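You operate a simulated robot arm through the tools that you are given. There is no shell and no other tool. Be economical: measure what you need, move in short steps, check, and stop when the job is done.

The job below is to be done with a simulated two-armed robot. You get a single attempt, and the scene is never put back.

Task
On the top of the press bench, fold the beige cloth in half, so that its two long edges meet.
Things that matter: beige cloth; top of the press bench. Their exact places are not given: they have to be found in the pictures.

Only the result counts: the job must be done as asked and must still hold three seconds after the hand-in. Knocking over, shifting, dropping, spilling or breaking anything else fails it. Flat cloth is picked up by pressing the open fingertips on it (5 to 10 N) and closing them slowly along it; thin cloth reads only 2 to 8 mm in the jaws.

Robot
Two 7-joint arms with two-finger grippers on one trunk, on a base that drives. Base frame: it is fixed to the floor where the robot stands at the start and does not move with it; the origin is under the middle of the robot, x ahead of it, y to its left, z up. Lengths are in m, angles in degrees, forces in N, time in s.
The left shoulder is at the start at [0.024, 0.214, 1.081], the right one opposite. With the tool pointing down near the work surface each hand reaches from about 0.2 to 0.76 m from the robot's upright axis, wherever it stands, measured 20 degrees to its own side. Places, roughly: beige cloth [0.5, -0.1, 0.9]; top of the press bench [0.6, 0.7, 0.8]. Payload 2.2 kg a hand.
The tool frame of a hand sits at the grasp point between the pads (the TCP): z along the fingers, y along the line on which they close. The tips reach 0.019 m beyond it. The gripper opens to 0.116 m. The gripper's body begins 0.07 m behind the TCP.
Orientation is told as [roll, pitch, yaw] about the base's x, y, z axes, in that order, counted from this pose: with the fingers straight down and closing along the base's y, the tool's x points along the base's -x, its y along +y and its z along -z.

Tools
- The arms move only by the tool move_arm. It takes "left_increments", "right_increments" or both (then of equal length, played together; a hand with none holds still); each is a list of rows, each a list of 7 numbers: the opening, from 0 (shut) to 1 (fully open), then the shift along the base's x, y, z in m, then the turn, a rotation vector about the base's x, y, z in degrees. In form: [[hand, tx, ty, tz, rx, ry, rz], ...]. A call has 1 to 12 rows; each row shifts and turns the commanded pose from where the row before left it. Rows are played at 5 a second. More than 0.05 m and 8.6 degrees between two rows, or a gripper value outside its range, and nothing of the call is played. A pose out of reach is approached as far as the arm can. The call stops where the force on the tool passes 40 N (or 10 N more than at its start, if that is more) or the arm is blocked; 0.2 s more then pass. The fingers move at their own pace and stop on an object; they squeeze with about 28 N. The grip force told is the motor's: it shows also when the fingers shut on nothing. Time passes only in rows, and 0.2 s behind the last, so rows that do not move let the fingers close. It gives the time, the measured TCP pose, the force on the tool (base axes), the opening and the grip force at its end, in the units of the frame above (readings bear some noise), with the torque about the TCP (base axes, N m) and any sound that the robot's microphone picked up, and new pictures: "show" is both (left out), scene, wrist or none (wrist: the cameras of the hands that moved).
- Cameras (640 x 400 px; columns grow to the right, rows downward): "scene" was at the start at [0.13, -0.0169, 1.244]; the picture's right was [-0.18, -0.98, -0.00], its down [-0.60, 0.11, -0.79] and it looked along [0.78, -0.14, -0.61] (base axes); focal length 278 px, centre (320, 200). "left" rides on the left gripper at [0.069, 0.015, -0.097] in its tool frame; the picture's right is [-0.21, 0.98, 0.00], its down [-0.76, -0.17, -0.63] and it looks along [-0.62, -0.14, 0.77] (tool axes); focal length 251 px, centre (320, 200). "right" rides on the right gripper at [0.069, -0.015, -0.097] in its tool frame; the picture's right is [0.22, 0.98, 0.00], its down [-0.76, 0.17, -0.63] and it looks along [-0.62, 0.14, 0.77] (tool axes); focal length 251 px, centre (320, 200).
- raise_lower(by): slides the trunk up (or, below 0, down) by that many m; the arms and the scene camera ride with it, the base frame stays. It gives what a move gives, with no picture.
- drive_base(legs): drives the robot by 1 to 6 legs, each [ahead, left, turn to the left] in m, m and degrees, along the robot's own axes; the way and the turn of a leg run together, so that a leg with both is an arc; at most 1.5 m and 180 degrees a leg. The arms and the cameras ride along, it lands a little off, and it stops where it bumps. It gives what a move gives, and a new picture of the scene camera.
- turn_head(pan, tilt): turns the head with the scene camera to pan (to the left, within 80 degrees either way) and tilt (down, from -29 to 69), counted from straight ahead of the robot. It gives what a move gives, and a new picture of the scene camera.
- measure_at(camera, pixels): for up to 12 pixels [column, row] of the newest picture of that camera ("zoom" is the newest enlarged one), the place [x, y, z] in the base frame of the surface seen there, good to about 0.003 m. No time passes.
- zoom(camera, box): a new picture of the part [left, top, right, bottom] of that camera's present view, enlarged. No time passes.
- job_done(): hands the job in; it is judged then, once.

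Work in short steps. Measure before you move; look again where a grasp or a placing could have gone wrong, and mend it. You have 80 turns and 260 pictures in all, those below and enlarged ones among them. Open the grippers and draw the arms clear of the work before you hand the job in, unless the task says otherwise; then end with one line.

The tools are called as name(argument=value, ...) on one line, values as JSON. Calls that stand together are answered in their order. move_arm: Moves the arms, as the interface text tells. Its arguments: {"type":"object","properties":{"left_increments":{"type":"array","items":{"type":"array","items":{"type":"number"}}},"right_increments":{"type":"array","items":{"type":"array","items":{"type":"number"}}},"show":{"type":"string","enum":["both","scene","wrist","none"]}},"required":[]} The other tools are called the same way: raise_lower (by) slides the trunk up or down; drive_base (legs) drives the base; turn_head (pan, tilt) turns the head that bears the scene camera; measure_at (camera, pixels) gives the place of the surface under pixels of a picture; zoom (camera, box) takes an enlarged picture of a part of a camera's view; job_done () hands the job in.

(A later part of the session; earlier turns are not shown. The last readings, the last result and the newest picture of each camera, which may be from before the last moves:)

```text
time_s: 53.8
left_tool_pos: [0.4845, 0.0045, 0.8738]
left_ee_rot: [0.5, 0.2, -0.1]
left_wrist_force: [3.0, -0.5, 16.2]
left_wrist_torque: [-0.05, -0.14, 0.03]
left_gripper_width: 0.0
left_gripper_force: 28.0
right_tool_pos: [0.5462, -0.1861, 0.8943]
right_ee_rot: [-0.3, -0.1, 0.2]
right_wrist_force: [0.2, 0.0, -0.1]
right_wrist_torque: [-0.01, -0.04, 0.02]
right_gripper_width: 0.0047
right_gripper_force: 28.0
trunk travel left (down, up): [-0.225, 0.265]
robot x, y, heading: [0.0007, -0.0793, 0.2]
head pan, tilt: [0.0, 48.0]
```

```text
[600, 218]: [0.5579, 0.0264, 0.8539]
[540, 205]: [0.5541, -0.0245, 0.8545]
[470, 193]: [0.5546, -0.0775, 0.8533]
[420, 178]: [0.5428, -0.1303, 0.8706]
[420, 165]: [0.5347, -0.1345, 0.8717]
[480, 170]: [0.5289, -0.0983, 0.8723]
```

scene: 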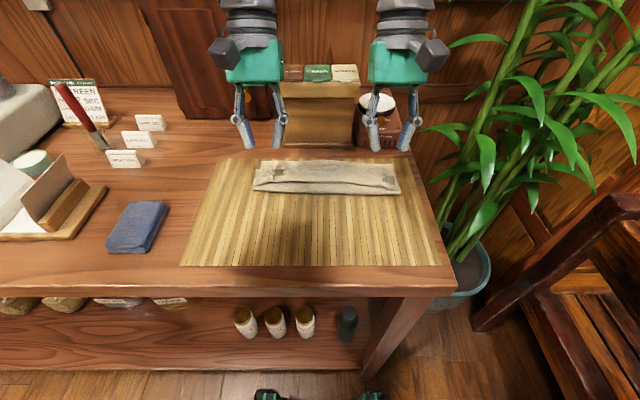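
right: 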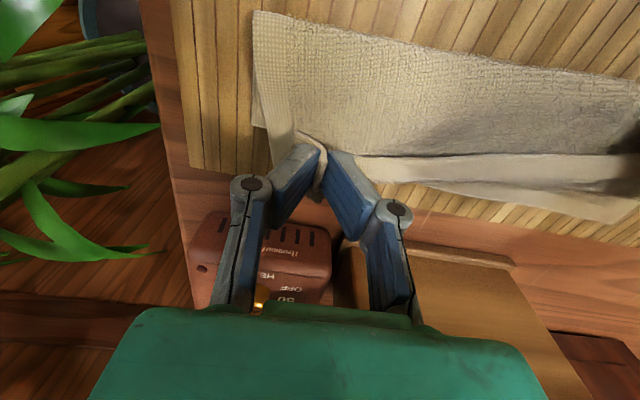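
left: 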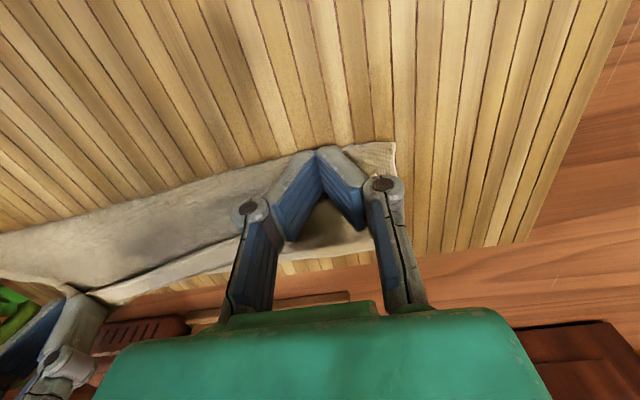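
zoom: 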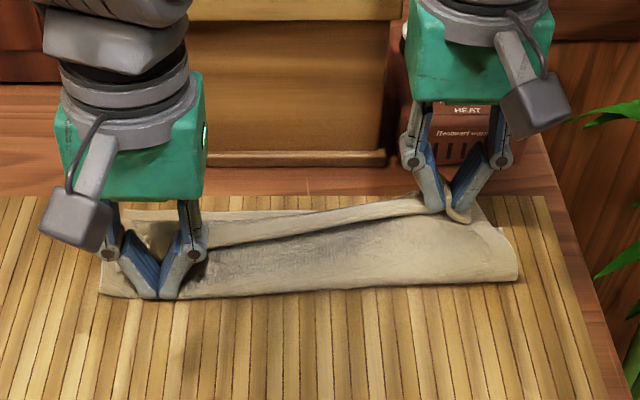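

The crease on the right got pulled to x≈0.49. A cleaner way is to re-grip just the outermost few mm of the edge, raise the strip upright, lean it forward and let it drop. I first bring the right corner up and back with the pin still on, then lay it down and release.

move_arm(left_increments=[[0, 0, 0, 0, 0, 0, 0], [0, 0, 0, 0, 0, 0, 0], [0, 0, 0, 0, 0, 0, 0], [0, 0, 0, 0, 0, 0, 0], [0, 0, 0, 0, 0, 0, 0], [0, 0, 0, 0, 0, 0, 0], [0, 0, 0, 0.01, 0, 0, 0], [0, 0, 0, 0.03, 0, 0, 0], [0, 0, 0, 0.03, 0, 0, 0], [0, 0, 0, 0, 0, 0, 0], [0, 0, 0, 0, 0, 0, 0]], right_increments=[[0, -0.015, 0, 0.02, 0, 0, 0], [0, -0.02, 0, 0.02, 0, 0, 0], [0, -0.025, 0, 0.018, 0, 0, 0], [0, -0.015, 0, 0, 0, 0, 0], [0, 0, 0, 0, 0, 0, 0], [0, -0.005, 0, -0.015, 0, 0, 0], [0, 0, 0, -0.02, 0, 0, 0], [0, 0, 0, -0.025, 0, 0, 0], [0.2, 0, 0, 0, 0, 0, 0], [0.25, 0, 0, 0.02, 0, 0, 0], [0.25, 0, 0, 0.04, 0, 0, 0]], show="wrist")

zoom(camera="scene", box=[220, 100, 440, 220])

```text
time_s: 56.2
left_tool_pos: [0.482, 0.0026, 0.9425]
left_ee_rot: [1.0, -0.1, -0.5]
left_wrist_force: [0.5, 0.4, -0.3]
left_wrist_torque: [0.03, -0.03, 0.01]
left_gripper_width: 0.0
left_gripper_force: 28.1
right_tool_pos: [0.4652, -0.1839, 0.9521]
right_ee_rot: [-0.3, -0.2, 0.2]
right_wrist_force: [-0.9, 0.5, 0.5]
right_wrist_torque: [-0.01, -0.05, -0.02]
right_gripper_width: 0.0294
right_gripper_force: 0.0
trunk travel left (down, up): [-0.225, 0.265]
robot x, y, heading: [0.0038, -0.0777, -0.1]
head pan, tilt: [0.0, 48.0]
```

right: 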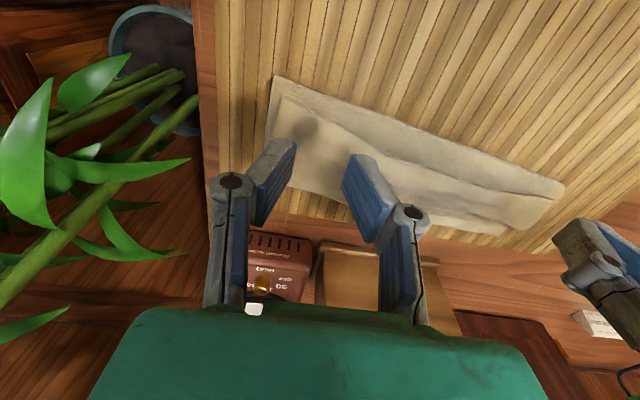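
left: 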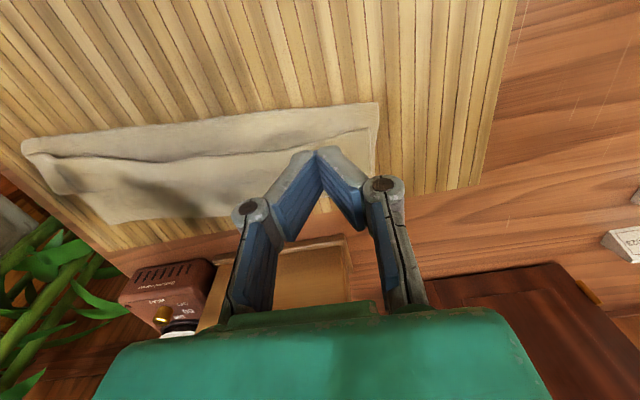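

```text
2.91 times, centred on (330, 160) of scene
```

zoom: 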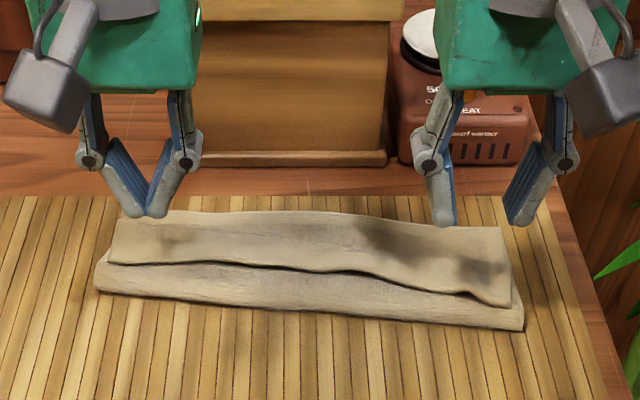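

I measure the new layout: crease, flap edge and far edge at several points.

measure_at(camera="zoom", pixels=[[105, 290], [300, 306], [515, 326], [125, 262], [300, 269], [400, 277], [470, 292], [505, 303], [120, 213], [300, 212], [495, 228]])

measure_at(camera="right", pixels=[[500, 230], [450, 218], [505, 222], [430, 200], [330, 200], [300, 185], [320, 150]])

zoom(camera="right", box=[250, 60, 590, 260])

```text
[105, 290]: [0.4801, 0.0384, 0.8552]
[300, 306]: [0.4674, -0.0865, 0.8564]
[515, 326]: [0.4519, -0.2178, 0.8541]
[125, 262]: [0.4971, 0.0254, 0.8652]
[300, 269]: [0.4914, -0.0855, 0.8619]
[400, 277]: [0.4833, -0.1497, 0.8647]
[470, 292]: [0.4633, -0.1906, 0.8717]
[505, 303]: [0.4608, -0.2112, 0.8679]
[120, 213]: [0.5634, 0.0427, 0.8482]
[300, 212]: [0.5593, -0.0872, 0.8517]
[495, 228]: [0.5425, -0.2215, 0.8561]
```

```text
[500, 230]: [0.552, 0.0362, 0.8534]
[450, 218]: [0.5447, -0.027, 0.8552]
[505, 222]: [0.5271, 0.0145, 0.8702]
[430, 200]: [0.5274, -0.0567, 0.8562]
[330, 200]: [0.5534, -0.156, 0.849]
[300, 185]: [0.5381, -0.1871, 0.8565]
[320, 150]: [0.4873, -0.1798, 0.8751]
```

```text
1.88 times, centred on (420, 160) of right
```

zoom: 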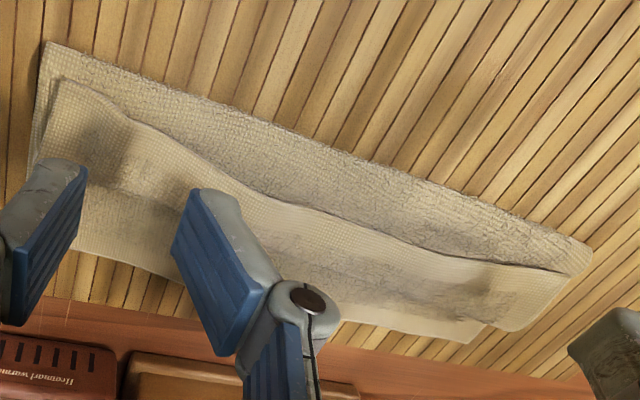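

Flap edge: left x≈0.497, right x≈0.465. I position the pads to overlap the edge by only about 9 mm and come down to just touching.

move_arm(left_increments=[[0.25, 0.013, 0.009, 0, -0.8, 0, 0.5], [0.25, 0, 0, -0.02, 0, 0, 0], [0.25, 0, 0, -0.02, 0, 0, 0], [0.25, 0, 0, -0.014, 0, 0, 0], [0.25, 0, 0, -0.004, 0, 0, 0], [0.25, 0, 0, -0.003, 0, 0, 0], [0.25, 0, 0, 0, 0, 0, 0]], right_increments=[[0.25, -0.002, -0.001, 0, 0, 0, 0], [0.25, 0, 0, -0.025, 0, 0, 0], [0.25, 0, 0, -0.025, 0, 0, 0], [0.25, 0, 0, -0.014, 0, 0, 0], [0.25, 0, 0, -0.004, 0, 0, 0], [0.25, 0, 0, -0.002, 0, 0, 0], [0.25, 0, 0, 0, 0, 0, 0]], show="wrist")

```text
time_s: 57.8
left_tool_pos: [0.4977, 0.0105, 0.8811]
left_ee_rot: [0.2, 0.1, 0.0]
left_wrist_force: [-0.1, 0.3, 3.0]
left_wrist_torque: [0.0, -0.03, 0.01]
left_gripper_width: 0.0291
left_gripper_force: 0.1
right_tool_pos: [0.4654, -0.1864, 0.8813]
right_ee_rot: [-0.3, -0.2, 0.1]
right_wrist_force: [0.2, -0.4, 1.5]
right_wrist_torque: [-0.01, 0.0, 0.0]
right_gripper_width: 0.0289
right_gripper_force: 0.0
trunk travel left (down, up): [-0.225, 0.265]
robot x, y, heading: [0.0044, -0.0794, 0.0]
head pan, tilt: [0.0, 48.0]
```

right: 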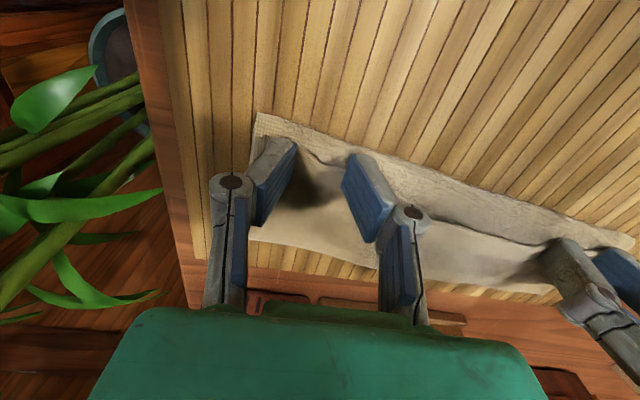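
left: 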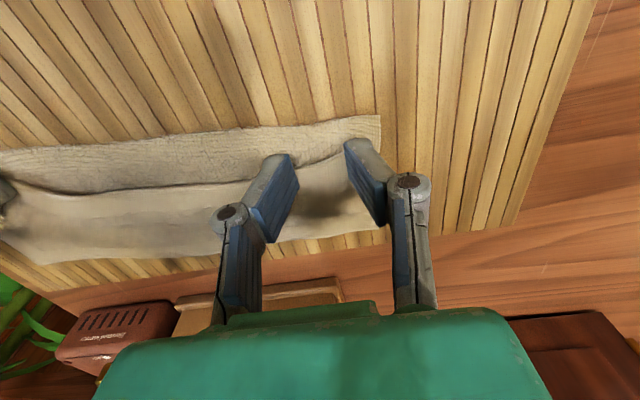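

Light contact on both (3.0 and 1.5 N). I press 1 mm more, close slowly and check the widths.

move_arm(left_increments=[[0.25, -0.002, 0, -0.0005, 0, 0, 0], [0.2, 0, 0, 0, 0, 0, 0], [0.15, 0, 0, 0, 0, 0, 0], [0.1, 0, 0, 0, 0, 0, 0], [0.05, 0, 0, 0, 0, 0, 0], [0, 0, 0, 0, 0, 0, 0], [0, 0, 0, 0, 0, 0, 0], [0, 0, 0, 0.008, 0, 0, 0], [0, 0, 0, 0.007, 0, 0, 0]], right_increments=[[0.25, -0.002, 0, -0.0015, 0, 0, 0], [0.2, 0, 0, 0, 0, 0, 0], [0.15, 0, 0, 0, 0, 0, 0], [0.1, 0, 0, 0, 0, 0, 0], [0.05, 0, 0, 0, 0, 0, 0], [0, 0, 0, 0, 0, 0, 0], [0, 0, 0, 0, 0, 0, 0], [0, 0, 0, 0.008, 0, 0, 0], [0, 0, 0, 0.007, 0, 0, 0]], show="wrist")

zoom(camera="scene", box=[220, 100, 440, 220])

```text
time_s: 59.8
left_tool_pos: [0.4946, 0.0116, 0.8942]
left_ee_rot: [0.2, 0.1, 0.0]
left_wrist_force: [-1.4, -3.0, -0.3]
left_wrist_torque: [-0.06, 0.03, -0.05]
left_gripper_width: 0.0043
left_gripper_force: 28.0
right_tool_pos: [0.4632, -0.1863, 0.896]
right_ee_rot: [-0.3, -0.1, 0.2]
right_wrist_force: [0.8, 2.2, 0.2]
right_wrist_torque: [0.05, 0.02, 0.0]
right_gripper_width: 0.0047
right_gripper_force: 27.8
trunk travel left (down, up): [-0.225, 0.265]
robot x, y, heading: [0.0019, -0.0839, -0.1]
head pan, tilt: [0.0, 48.0]
```

right: 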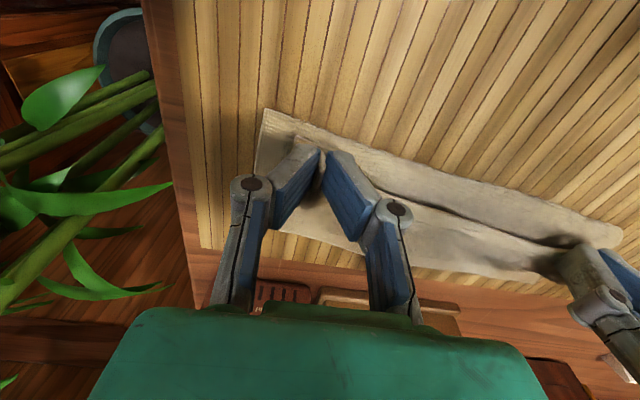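
left: 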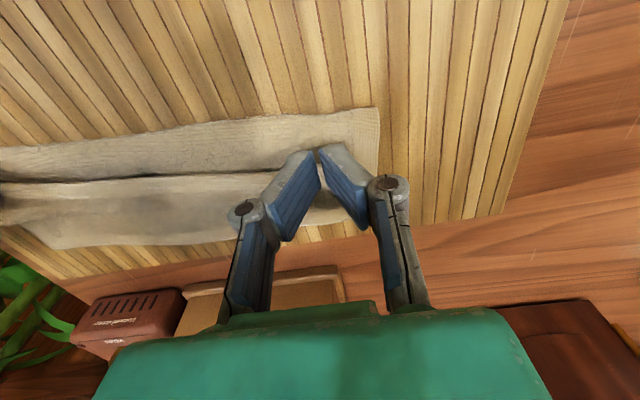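

```text
2.91 times, centred on (330, 160) of scene
```

zoom: 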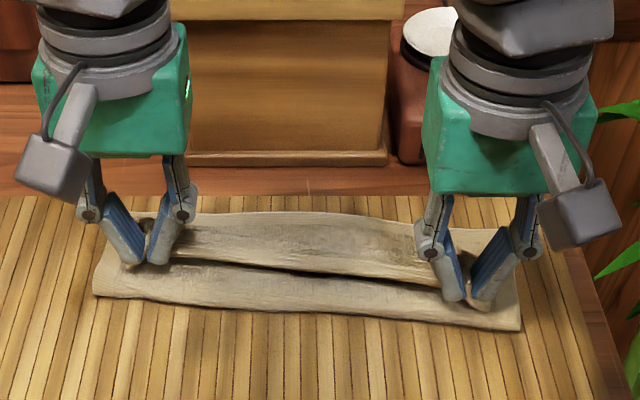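

Good narrow grip (4.3 and 4.7 mm) right at the edge. I raise the strip upright above the crease, then lean it forward to about 45° with a slight tilt, and look.

move_arm(left_increments=[[0, -0.005, 0, 0.014, 0, 3, 0], [0, -0.005, 0, 0.014, 0, 4, 0], [0, -0.005, 0, 0.013, 0, 4, 0], [0, -0.005, 0, 0.013, 0, 4, 0], [0, 0, 0, 0, 0, 0, 0], [0, 0.012, 0, -0.002, 0, 1, 0], [0, 0.012, 0, -0.003, 0, 1, 0], [0, 0.012, 0, -0.004, 0, 1, 0], [0, 0.012, 0, -0.005, 0, 1, 0], [0, 0.01, 0, -0.006, 0, 1, 0], [0, 0, 0, 0, 0, 0, 0]], right_increments=[[0, -0.004, 0, 0.013, 0, 3, 0], [0, -0.004, 0, 0.013, 0, 4, 0], [0, -0.004, 0, 0.013, 0, 4, 0], [0, -0.004, 0, 0.013, 0, 4, 0], [0, 0, 0, 0, 0, 0, 0], [0, 0.012, 0, -0.002, 0, 1, 0], [0, 0.012, 0, -0.003, 0, 1, 0], [0, 0.012, 0, -0.004, 0, 1, 0], [0, 0.012, 0, -0.005, 0, 1, 0], [0, 0.01, 0, -0.006, 0, 1, 0], [0, 0, 0, 0, 0, 0, 0]], show="wrist")

zoom(camera="scene", box=[220, 80, 440, 220])

```text
time_s: 62.2
left_tool_pos: [0.5312, 0.0115, 0.9299]
left_ee_rot: [0.2, 20.1, -0.1]
left_wrist_force: [-1.0, -2.4, -0.1]
left_wrist_torque: [-0.01, -0.03, -0.01]
left_gripper_width: 0.004
left_gripper_force: 28.0
right_tool_pos: [0.5042, -0.1857, 0.9276]
right_ee_rot: [-0.1, 19.8, 0.2]
right_wrist_force: [0.2, 2.0, -0.3]
right_wrist_torque: [0.0, -0.02, 0.02]
right_gripper_width: 0.0046
right_gripper_force: 28.1
trunk travel left (down, up): [-0.225, 0.265]
robot x, y, heading: [-0.0009, -0.0777, -0.1]
head pan, tilt: [0.0, 48.0]
```

right: 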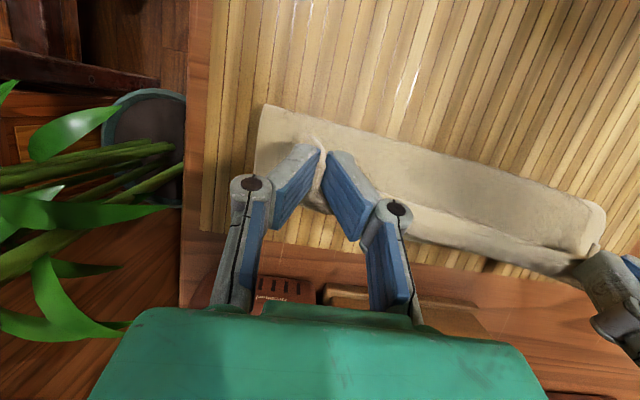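
left: 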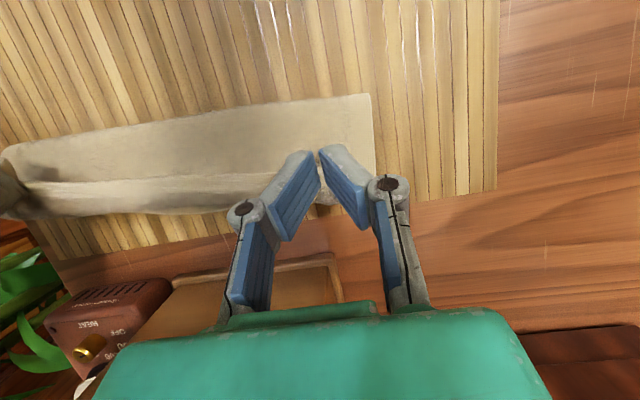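

```text
2.86 times, centred on (330, 150) of scene
```

zoom: 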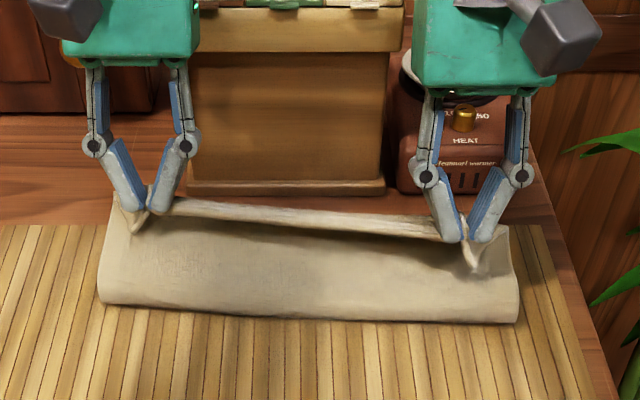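

The strip leans forward, with the last 2 cm near the edge still turned back. I lower it almost onto the lower layer, moving slightly forward and reducing the left tilt for box clearance.

move_arm(left_increments=[[0, 0.002, 0, -0.009, 0, -2, 0], [0, 0.002, 0, -0.009, 0, -2, 0], [0, 0.002, 0, -0.008, 0, -2, 0], [0, 0.002, 0, -0.008, 0, -2, 0], [0, 0.001, 0, -0.007, 0, 0, 0], [0, 0, 0, 0, 0, 0, 0]], right_increments=[[0, 0.002, 0, -0.009, 0, -1, 0], [0, 0.002, 0, -0.009, 0, -1, 0], [0, 0.002, 0, -0.008, 0, -1, 0], [0, 0.002, 0, -0.007, 0, -1, 0], [0, 0.001, 0, -0.006, 0, 0, 0], [0, 0, 0, 0, 0, 0, 0]], show="wrist")

zoom(camera="scene", box=[220, 100, 440, 220])

```text
time_s: 63.6
left_tool_pos: [0.5405, 0.0119, 0.889]
left_ee_rot: [0.1, 12.0, 0.0]
left_wrist_force: [-0.5, -2.1, 0.4]
left_wrist_torque: [-0.02, -0.01, -0.01]
left_gripper_width: 0.0041
left_gripper_force: 27.9
right_tool_pos: [0.5141, -0.1865, 0.8875]
right_ee_rot: [-0.2, 15.9, 0.2]
right_wrist_force: [0.4, 1.5, 0.8]
right_wrist_torque: [0.07, -0.08, -0.01]
right_gripper_width: 0.0045
right_gripper_force: 28.0
trunk travel left (down, up): [-0.225, 0.265]
robot x, y, heading: [0.0024, -0.0828, 0.0]
head pan, tilt: [0.0, 48.0]
```

right: 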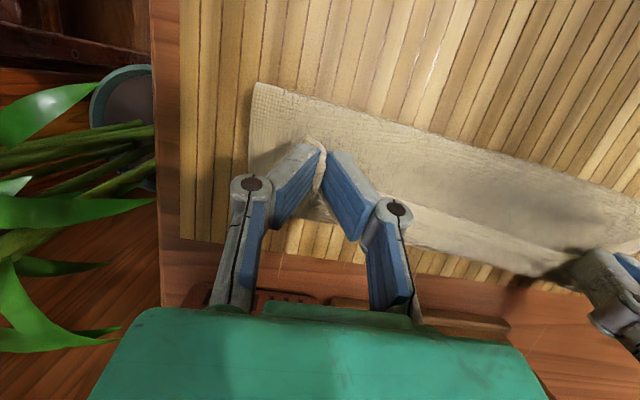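
left: 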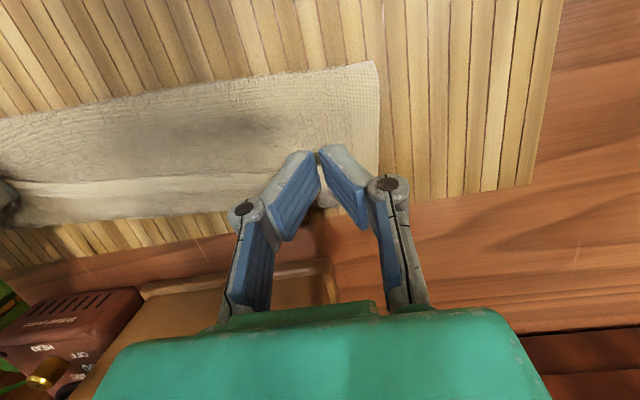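

```text
2.91 times, centred on (330, 160) of scene
```

zoom: 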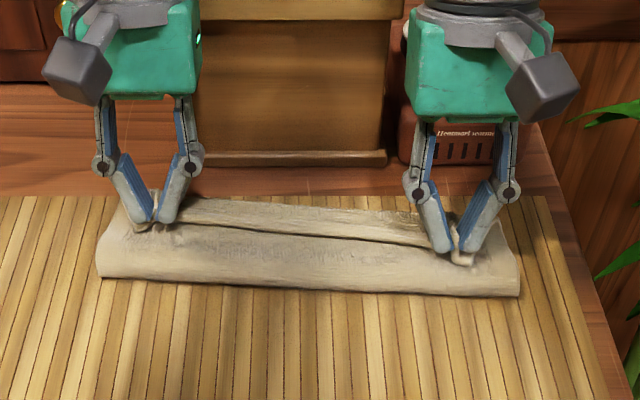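

I measure the crease, flap edge, curl front and lower far edge in this state.

measure_at(camera="zoom", pixels=[[110, 275], [300, 289], [510, 295], [250, 227], [300, 231], [370, 240], [300, 215], [300, 207]])

measure_at(camera="left", pixels=[[190, 175], [190, 190], [190, 200], [190, 210], [120, 210], [60, 218], [335, 200]])

zoom(camera="left", box=[0, 60, 400, 300])

```text
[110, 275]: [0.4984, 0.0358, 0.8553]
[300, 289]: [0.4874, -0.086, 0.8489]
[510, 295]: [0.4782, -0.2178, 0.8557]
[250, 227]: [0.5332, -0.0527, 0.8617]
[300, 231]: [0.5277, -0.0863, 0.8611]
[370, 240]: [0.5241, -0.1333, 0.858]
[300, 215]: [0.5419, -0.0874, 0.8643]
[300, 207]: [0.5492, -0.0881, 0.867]
```

```text
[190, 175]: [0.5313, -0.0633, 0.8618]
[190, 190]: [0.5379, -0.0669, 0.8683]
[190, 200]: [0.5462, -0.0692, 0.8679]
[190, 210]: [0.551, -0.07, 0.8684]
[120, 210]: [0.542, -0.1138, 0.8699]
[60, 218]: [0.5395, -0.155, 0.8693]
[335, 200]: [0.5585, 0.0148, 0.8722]
```

```text
1.60 times, centred on (200, 180) of left
```

zoom: 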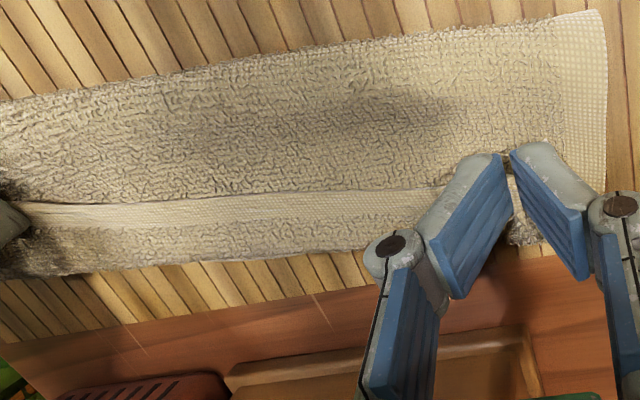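

The crease is at x≈0.498/0.487/0.478 (left/mid/right) with a 2.5 cm flap still turned back. I level the hands, press lightly and drag the stack toward the robot (left 42 mm, right 26 mm). That straightens it and gains clearance from the box.

move_arm(left_increments=[[0, 0, 0, 0, 0, -6, 0], [0, 0, 0, 0, 0, -6, 0], [0, 0, 0, -0.005, 0, 0, 0], [0, 0, 0, -0.005, 0, 0, 0], [0, -0.007, 0, 0, 0, 0, 0], [0, -0.007, 0, 0, 0, 0, 0], [0, -0.007, 0, 0, 0, 0, 0], [0, -0.007, 0, 0, 0, 0, 0], [0, -0.007, 0, 0, 0, 0, 0], [0, -0.007, 0, 0, 0, 0, 0], [0, 0, 0, 0, 0, 0, 0]], right_increments=[[0, 0, 0, 0, 0, -8, 0], [0, 0, 0, 0, 0, -8, 0], [0, 0, 0, -0.005, 0, 0, 0], [0, 0, 0, -0.004, 0, 0, 0], [0, -0.0045, 0, 0, 0, 0, 0], [0, -0.0045, 0, 0, 0, 0, 0], [0, -0.0045, 0, 0, 0, 0, 0], [0, -0.0045, 0, 0, 0, 0, 0], [0, -0.004, 0, 0, 0, 0, 0], [0, -0.004, 0, 0, 0, 0, 0], [0, 0, 0, 0, 0, 0, 0]], show="wrist")

zoom(camera="scene", box=[220, 100, 440, 220])

```text
time_s: 66.0
left_tool_pos: [0.4994, 0.0124, 0.8783]
left_ee_rot: [0.1, 0.1, 0.0]
left_wrist_force: [0.5, -1.3, 3.8]
left_wrist_torque: [-0.03, -0.06, -0.02]
left_gripper_width: 0.0039
left_gripper_force: 28.0
right_tool_pos: [0.487, -0.1862, 0.8793]
right_ee_rot: [-0.3, -0.2, 0.1]
right_wrist_force: [0.6, 1.6, 3.1]
right_wrist_torque: [0.03, -0.03, 0.03]
right_gripper_width: 0.0046
right_gripper_force: 28.1
trunk travel left (down, up): [-0.225, 0.265]
robot x, y, heading: [0.0038, -0.0771, -0.0]
head pan, tilt: [0.0, 48.0]
```

right: 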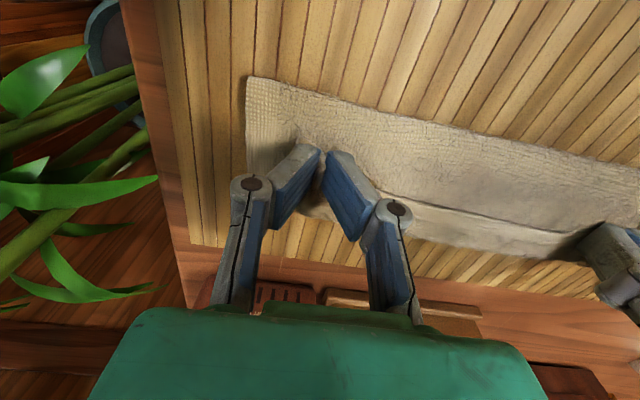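
left: 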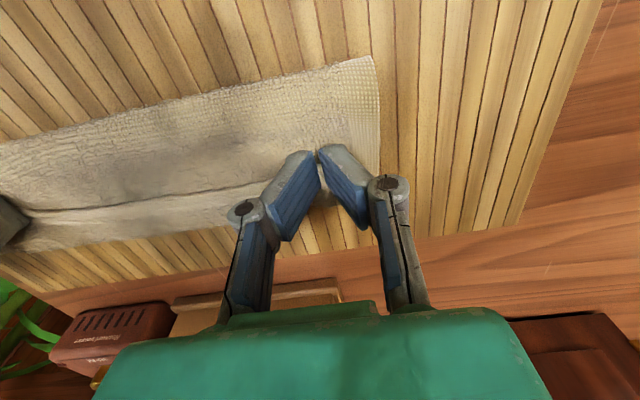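

```text
2.91 times, centred on (330, 160) of scene
```

zoom: 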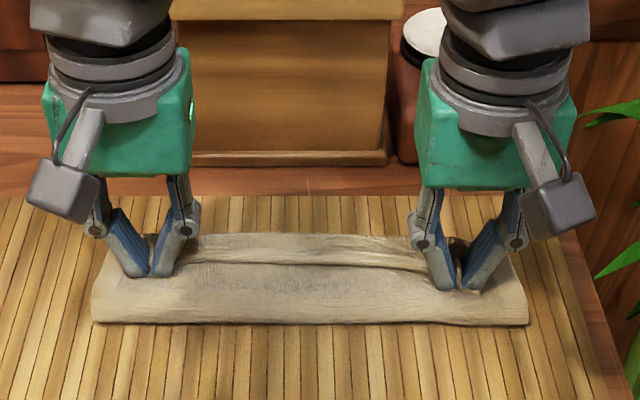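

Stack is straight now. I release the left hand and pin the exposed strip at x≈0.470, y≈0.012 with closed fingers.

move_arm(left_increments=[[0.12, 0, 0, 0, 0, 0, 0], [0.2, 0, 0, 0, 0, 0, 0], [0.2, 0, 0, 0.02, 0, 0, 0], [0.2, 0, 0, 0.01, 0, 0, 0], [0.0, -0.015, 0, 0, 0, 0, 0], [0.0, -0.015, 0, 0, 0, 0, 0], [0.0, 0, 0, 0, 0, 0, 0], [0.0, 0, 0, -0.02, 0, 0, 0], [0, 0, 0, -0.01, 0, 0, 0], [0, 0, 0, -0.003, 0, 0, 0], [0, 0, 0, -0.002, 0, 0, 0], [0, 0, 0, 0, 0, 0, 0]], show="wrist")

zoom(camera="scene", box=[220, 100, 440, 220])

```text
time_s: 68.6
left_tool_pos: [0.4688, 0.0121, 0.8737]
left_ee_rot: [0.2, -0.1, -0.1]
left_wrist_force: [1.1, 0.6, 11.0]
left_wrist_torque: [0.05, -0.03, 0.02]
left_gripper_width: 0.0001
left_gripper_force: 27.9
right_tool_pos: [0.4875, -0.1867, 0.8809]
right_ee_rot: [-0.2, -0.3, 0.2]
right_wrist_force: [1.2, 0.2, 1.2]
right_wrist_torque: [0.0, 0.01, -0.03]
right_gripper_width: 0.0045
right_gripper_force: 28.1
trunk travel left (down, up): [-0.225, 0.265]
robot x, y, heading: [-0.0003, -0.0807, 0.0]
head pan, tilt: [0.0, 48.0]
```

left: 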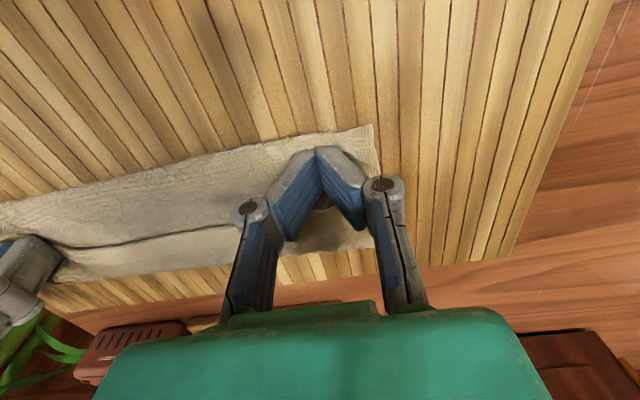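

```text
2.91 times, centred on (330, 160) of scene
```

zoom: 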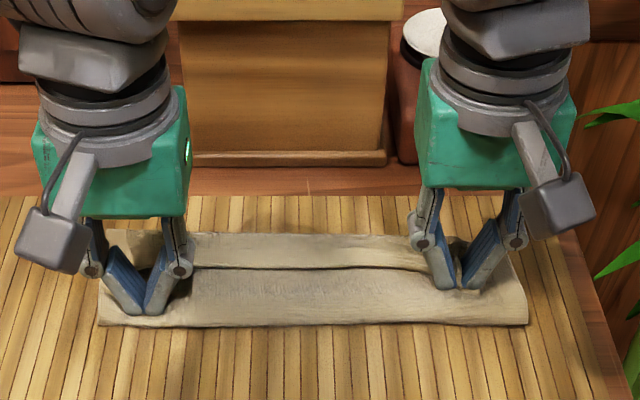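

Pinned at 11 N. I measure the right part before pulling.

measure_at(camera="zoom", pixels=[[515, 322], [400, 322], [300, 324], [110, 322], [300, 268], [400, 268], [300, 237], [400, 238], [515, 260]])

measure_at(camera="left", pixels=[[350, 245], [320, 248], [220, 255], [150, 262], [90, 275]])

```text
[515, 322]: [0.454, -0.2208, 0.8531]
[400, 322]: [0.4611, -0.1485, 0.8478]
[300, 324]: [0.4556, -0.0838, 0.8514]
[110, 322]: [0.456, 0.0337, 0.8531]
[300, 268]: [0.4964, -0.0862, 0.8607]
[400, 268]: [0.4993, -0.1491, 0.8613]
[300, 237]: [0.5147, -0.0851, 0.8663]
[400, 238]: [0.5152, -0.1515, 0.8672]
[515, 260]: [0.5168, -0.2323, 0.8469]
```

```text
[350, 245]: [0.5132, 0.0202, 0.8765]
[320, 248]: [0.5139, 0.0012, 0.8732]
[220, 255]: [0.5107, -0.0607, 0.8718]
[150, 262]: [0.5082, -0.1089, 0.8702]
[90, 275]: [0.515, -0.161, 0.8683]
```

I pull the right flap edge with a small lift (5 mm) and 36 mm forward.

move_arm(left_increments=[[0, 0, 0, 0, 0, 0, 0], [0, 0, 0, 0, 0, 0, 0], [0, 0, 0, 0, 0, 0, 0], [0, 0, 0, 0, 0, 0, 0], [0, 0, 0, 0, 0, 0, 0], [0, 0, 0, 0, 0, 0, 0], [0, 0, 0, 0, 0, 0, 0], [0, 0, 0, 0, 0, 0, 0], [0, 0, 0, 0, 0, 0, 0]], right_increments=[[0, 0, 0, 0.006, 0, 0, 0], [0, 0.003, 0, 0.004, 0, 0, 0], [0, 0.006, 0, 0, 0, 0, 0], [0, 0.006, 0, 0, 0, 0, 0], [0, 0.006, 0, 0, 0, 0, 0], [0, 0.006, 0, 0, 0, 0, 0], [0, 0.006, 0, 0, 0, 0, 0], [0, 0.003, 0, 0, 0, 0, 0], [0, 0, 0, 0, 0, 0, 0]], show="wrist")

zoom(camera="scene", box=[220, 100, 440, 220])

```text
time_s: 70.6
left_tool_pos: [0.4694, 0.011, 0.873]
left_ee_rot: [0.2, 0.0, 0.0]
left_wrist_force: [3.0, 1.9, 14.7]
left_wrist_torque: [0.04, -0.06, 0.0]
left_gripper_width: 0.0
left_gripper_force: 27.4
right_tool_pos: [0.5238, -0.1863, 0.8886]
right_ee_rot: [-0.4, -0.1, 0.2]
right_wrist_force: [0.1, 0.3, 0.3]
right_wrist_torque: [-0.03, 0.0, -0.01]
right_gripper_width: 0.0043
right_gripper_force: 27.5
trunk travel left (down, up): [-0.225, 0.265]
robot x, y, heading: [0.0029, -0.0783, 0.2]
head pan, tilt: [0.0, 48.0]
```

right: 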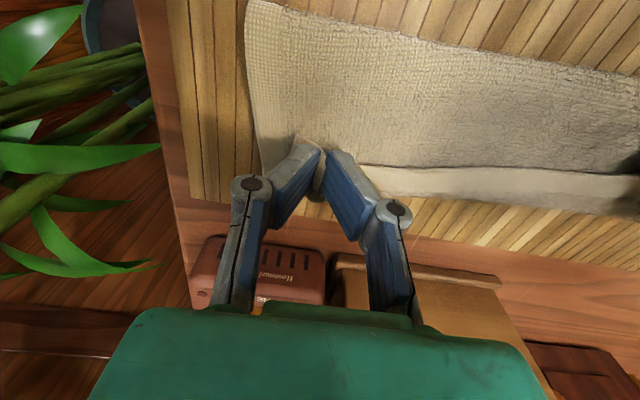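
left: 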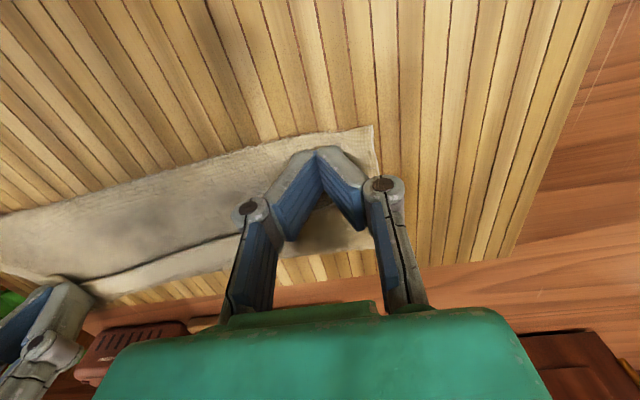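

```text
2.91 times, centred on (330, 160) of scene
```

zoom: 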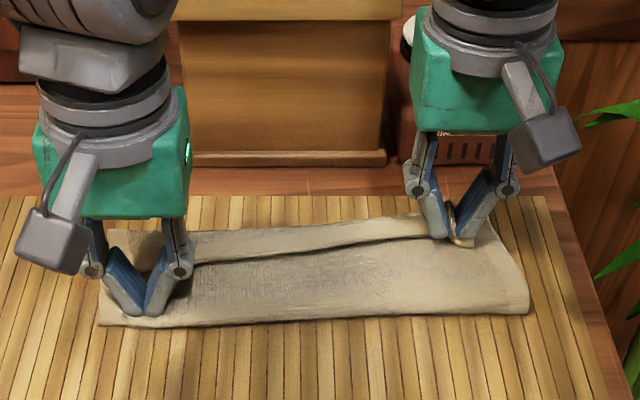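

Very good: the right flap is unrolling and the crease has barely moved. I measure it before deciding how much further to pull.

measure_at(camera="zoom", pixels=[[520, 310], [440, 315], [300, 321], [400, 238], [400, 222], [300, 250], [300, 230], [515, 245]])

zoom(camera="right", box=[230, 90, 640, 290])

```text
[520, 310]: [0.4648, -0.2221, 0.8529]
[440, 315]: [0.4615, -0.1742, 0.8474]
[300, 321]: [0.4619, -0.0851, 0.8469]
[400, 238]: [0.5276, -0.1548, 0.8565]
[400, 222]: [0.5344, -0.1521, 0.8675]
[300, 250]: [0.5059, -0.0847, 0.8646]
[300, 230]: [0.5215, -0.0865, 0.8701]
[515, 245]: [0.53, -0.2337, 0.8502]
```

```text
1.56 times, centred on (435, 190) of right
```

zoom: 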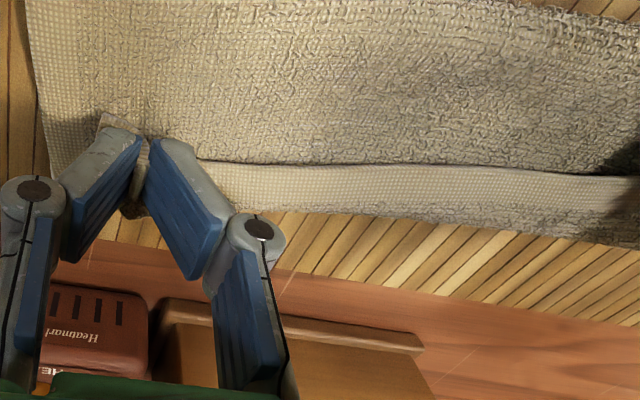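

On the right only the smooth 1.3 cm border is still turned back. I pull 9 mm further, lower onto the stack, release and rise.

move_arm(left_increments=[[0, 0, 0, 0, 0, 0, 0], [0, 0, 0, 0, 0, 0, 0], [0, 0, 0, 0, 0, 0, 0], [0, 0, 0, 0, 0, 0, 0], [0, 0, 0, 0, 0, 0, 0], [0, 0, 0, 0, 0, 0, 0], [0, 0, 0, 0, 0, 0, 0], [0, 0, 0, 0, 0, 0, 0], [0, 0, 0, 0, 0, 0, 0]], right_increments=[[0, 0.005, 0, 0, 0, 0, 0], [0, 0.004, 0, 0, 0, 0, 0], [0, 0, 0, -0.004, 0, 0, 0], [0, 0, 0, -0.003, 0, 0, 0], [0.1, 0, 0, 0, 0, 0, 0], [0.2, 0, 0, 0, 0, 0, 0], [0.2, 0, 0, 0.015, 0, 0, 0], [0.2, 0, 0, 0.03, 0, 0, 0], [0.2, 0, 0, 0.03, 0, 0, 0]], show="wrist")

zoom(camera="scene", box=[220, 100, 440, 220])

zoom(camera="right", box=[200, 60, 640, 290])

```text
time_s: 72.6
left_tool_pos: [0.4689, 0.0108, 0.8722]
left_ee_rot: [0.2, 0.1, 0.1]
left_wrist_force: [2.4, 0.8, 16.1]
left_wrist_torque: [0.02, -0.03, 0.01]
left_gripper_width: 0.0
left_gripper_force: 27.7
right_tool_pos: [0.5314, -0.1864, 0.9585]
right_ee_rot: [-0.2, -0.2, 0.3]
right_wrist_force: [0.3, -0.4, -0.5]
right_wrist_torque: [0.04, 0.0, 0.0]
right_gripper_width: 0.0236
right_gripper_force: 0.0
trunk travel left (down, up): [-0.225, 0.265]
robot x, y, heading: [-0.0022, -0.0807, -0.2]
head pan, tilt: [0.0, 48.0]
```

right: 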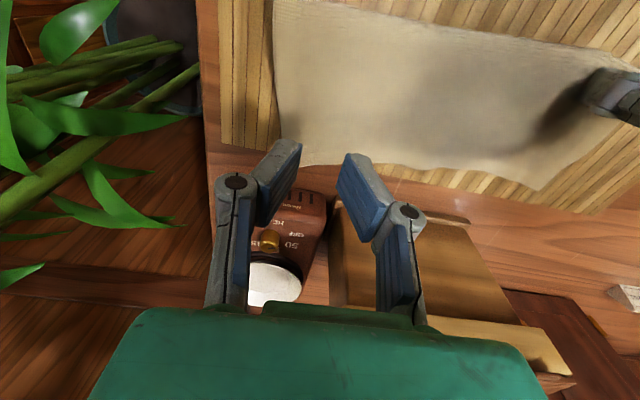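
left: 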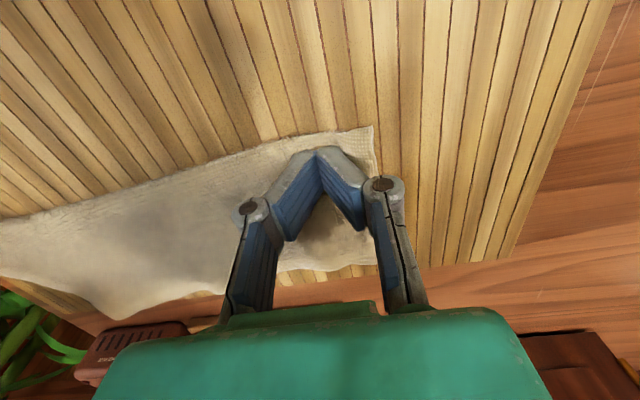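

```text
2.91 times, centred on (330, 160) of scene
```

zoom: 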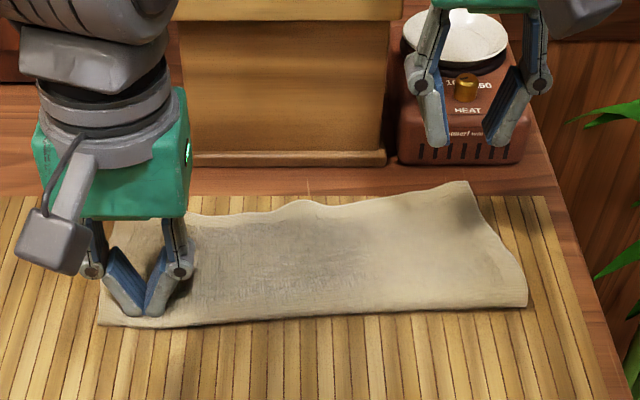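

```text
1.45 times, centred on (420, 175) of right
```

zoom: 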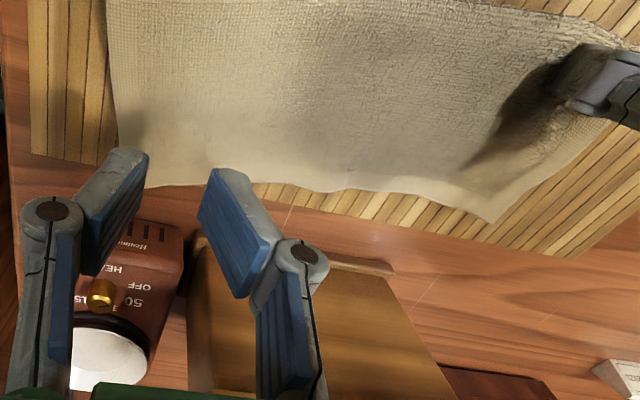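

The flap flipped out completely on release, and even the left side looks flat. I lift the left hand off and clear, raise the right further back, and look.

move_arm(left_increments=[[0, 0, 0, 0.02, 0, 0, 0], [0, 0, 0, 0.04, 0, 0, 0], [0, -0.02, 0.03, 0.03, 0, 0, 0], [0, -0.03, 0.03, 0, 0, 0, 0], [0, -0.03, 0.03, 0, 0, 0, 0], [0, 0, 0, 0, 0, 0, 0]], right_increments=[[0.2, -0.02, 0, 0.03, 0, 0, 0], [0.2, -0.03, 0, 0.02, 0, 0, 0], [0.2, -0.03, -0.02, 0, 0, 0, 0], [0.2, -0.03, -0.02, 0, 0, 0, 0], [0.2, 0, -0.02, 0, 0, 0, 0], [0.2, 0, 0, 0, 0, 0, 0]], show="wrist")

zoom(camera="scene", box=[220, 100, 440, 220])

```text
time_s: 74.0
left_tool_pos: [0.3888, 0.1024, 0.9632]
left_ee_rot: [0.3, 0.1, 0.0]
left_wrist_force: [-0.5, -0.7, -0.2]
left_wrist_torque: [-0.01, 0.0, -0.02]
left_gripper_width: 0.0003
left_gripper_force: 27.8
right_tool_pos: [0.4234, -0.2465, 1.0076]
right_ee_rot: [-0.3, -0.1, 0.3]
right_wrist_force: [0.4, -0.2, -0.8]
right_wrist_torque: [-0.02, 0.0, -0.03]
right_gripper_width: 0.0235
right_gripper_force: 0.0
trunk travel left (down, up): [-0.225, 0.265]
robot x, y, heading: [0.0, -0.0774, -0.1]
head pan, tilt: [0.0, 48.0]
```

right: 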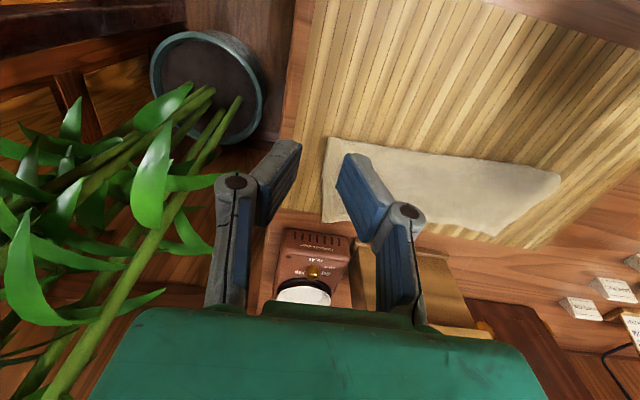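
left: 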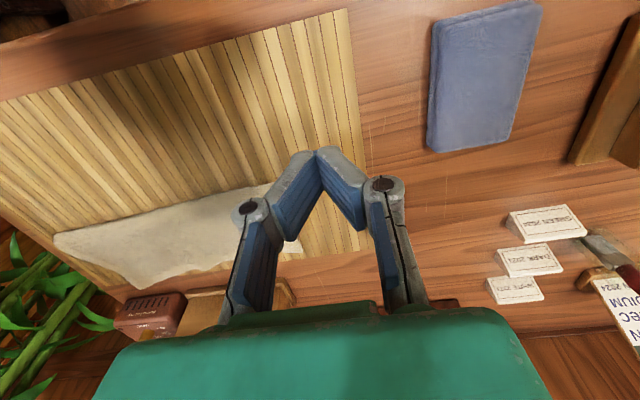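

```text
2.91 times, centred on (330, 160) of scene
```

zoom: 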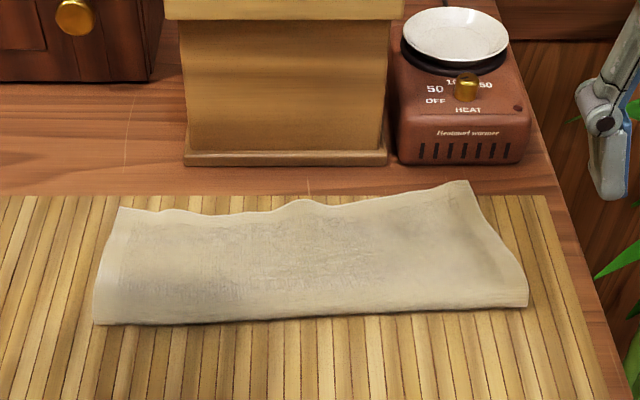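

The flap is fully over. I measure the top edge and crease along the length: with a total width of 0.180 m, that tells me how far the top overhangs the hidden lower edge.

measure_at(camera="zoom", pixels=[[122, 210], [180, 212], [240, 213], [300, 203], [380, 200], [462, 184], [105, 321], [180, 322], [240, 320], [300, 318], [400, 311], [522, 303]])

measure_at(camera="zoom", pixels=[[122, 222], [300, 215], [300, 230], [300, 260], [440, 195], [440, 210], [440, 230], [470, 215], [490, 240], [380, 215], [200, 225], [200, 240]])

zoom(camera="right", box=[300, 120, 580, 260])

zoom(camera="left", box=[40, 150, 300, 310])

```text
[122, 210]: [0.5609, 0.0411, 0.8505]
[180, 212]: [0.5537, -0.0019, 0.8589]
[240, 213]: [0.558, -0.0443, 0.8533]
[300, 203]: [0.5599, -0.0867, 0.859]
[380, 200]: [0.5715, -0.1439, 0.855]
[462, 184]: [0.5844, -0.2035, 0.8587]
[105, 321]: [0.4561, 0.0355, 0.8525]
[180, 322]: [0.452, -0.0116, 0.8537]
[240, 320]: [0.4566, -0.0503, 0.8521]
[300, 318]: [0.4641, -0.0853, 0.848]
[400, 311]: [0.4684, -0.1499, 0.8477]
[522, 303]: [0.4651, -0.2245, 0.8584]
```

```text
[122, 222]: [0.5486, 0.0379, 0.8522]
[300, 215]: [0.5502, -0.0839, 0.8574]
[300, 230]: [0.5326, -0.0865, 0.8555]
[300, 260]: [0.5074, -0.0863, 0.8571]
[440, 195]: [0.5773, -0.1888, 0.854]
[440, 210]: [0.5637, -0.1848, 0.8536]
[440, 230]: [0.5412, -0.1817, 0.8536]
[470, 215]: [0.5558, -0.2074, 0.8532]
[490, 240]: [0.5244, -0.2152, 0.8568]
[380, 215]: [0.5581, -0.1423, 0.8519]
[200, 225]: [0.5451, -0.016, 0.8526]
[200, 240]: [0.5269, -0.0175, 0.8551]
```

```text
2.29 times, centred on (440, 190) of right
```

zoom: 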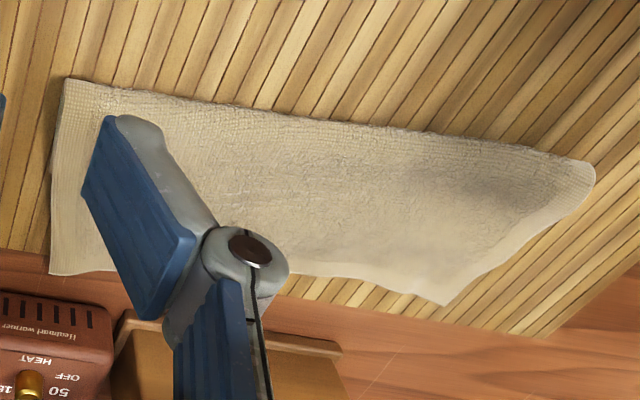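

```text
2.46 times, centred on (170, 230) of left
```

zoom: 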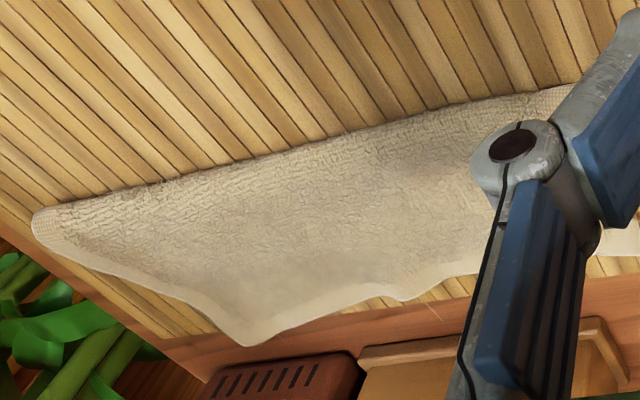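

The top overhangs the hidden lower edge: about 30 mm at the left, 15 mm mid, 60 mm at the right. The hands can now grip that overhang with the cloth running back toward the crease, which is the right way round. I move above it: left (0.546, 0.012), right (0.572, −0.185), leaning the right hand 10° back from the box.

move_arm(left_increments=[[0.25, 0.03, -0.018, 0, 0, 0, 0], [0.25, 0.03, -0.018, 0, 0, 0, 0], [0.25, 0.032, -0.018, 0, 0, 0, 0], [0.25, 0.032, -0.018, 0, 0, 0, 0], [0.25, 0.033, -0.018, 0, 0, 0, 0], [0.25, 0, 0, -0.035, 0, 0, 0], [0.25, 0, 0, -0.028, 0, 0, 0], [0.25, 0, 0, 0, 0, 0, 0], [0.25, 0, 0, 0, 0, 0, 0]], right_increments=[[0.25, 0.03, 0.012, 0, 0, -2, 0], [0.25, 0.03, 0.012, 0, 0, -2, 0], [0.25, 0.03, 0.012, 0, 0, -2, 0], [0.25, 0.03, 0.012, -0.015, 0, -2, 0], [0.25, 0.029, 0.0135, -0.03, 0, -2, 0], [0.25, 0, 0, -0.035, 0, 0, 0], [0.25, 0, 0, -0.028, 0, 0, 0], [0.25, 0, 0, 0, 0, 0, 0], [0.25, 0, 0, 0, 0, 0, 0]], show="wrist")

zoom(camera="scene", box=[220, 60, 440, 220])

```text
time_s: 76.0
left_tool_pos: [0.5466, 0.0114, 0.9008]
left_ee_rot: [0.1, 0.1, 0.0]
left_wrist_force: [0.5, -0.8, -0.3]
left_wrist_torque: [0.02, 0.0, -0.01]
left_gripper_width: 0.029
left_gripper_force: 0.1
right_tool_pos: [0.5719, -0.1849, 0.8972]
right_ee_rot: [-0.5, -10.1, 0.1]
right_wrist_force: [0.9, -1.2, 0.2]
right_wrist_torque: [0.02, 0.02, 0.03]
right_gripper_width: 0.0291
right_gripper_force: 0.1
trunk travel left (down, up): [-0.225, 0.265]
robot x, y, heading: [0.0011, -0.0822, 0.3]
head pan, tilt: [0.0, 48.0]
```

right: 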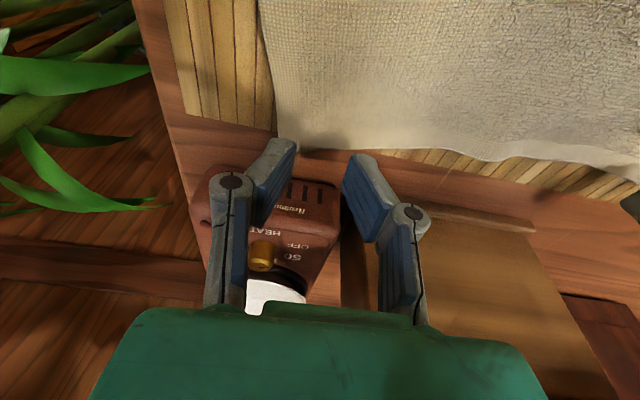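
left: 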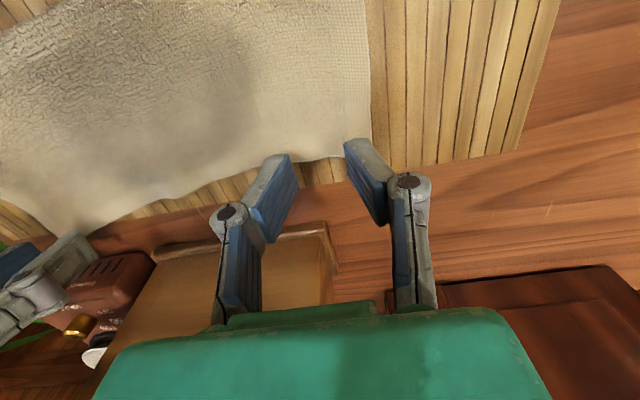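

```text
2.50 times, centred on (330, 140) of scene
```

zoom: 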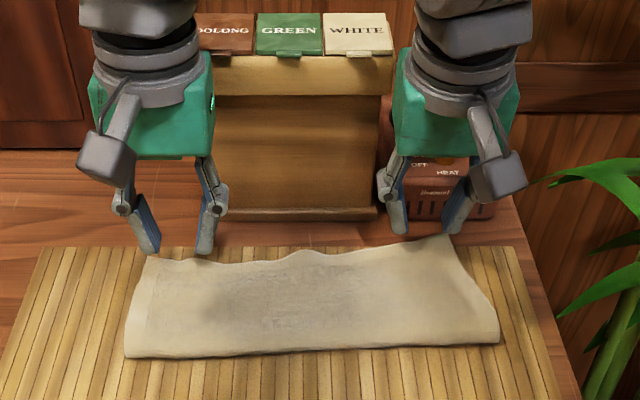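

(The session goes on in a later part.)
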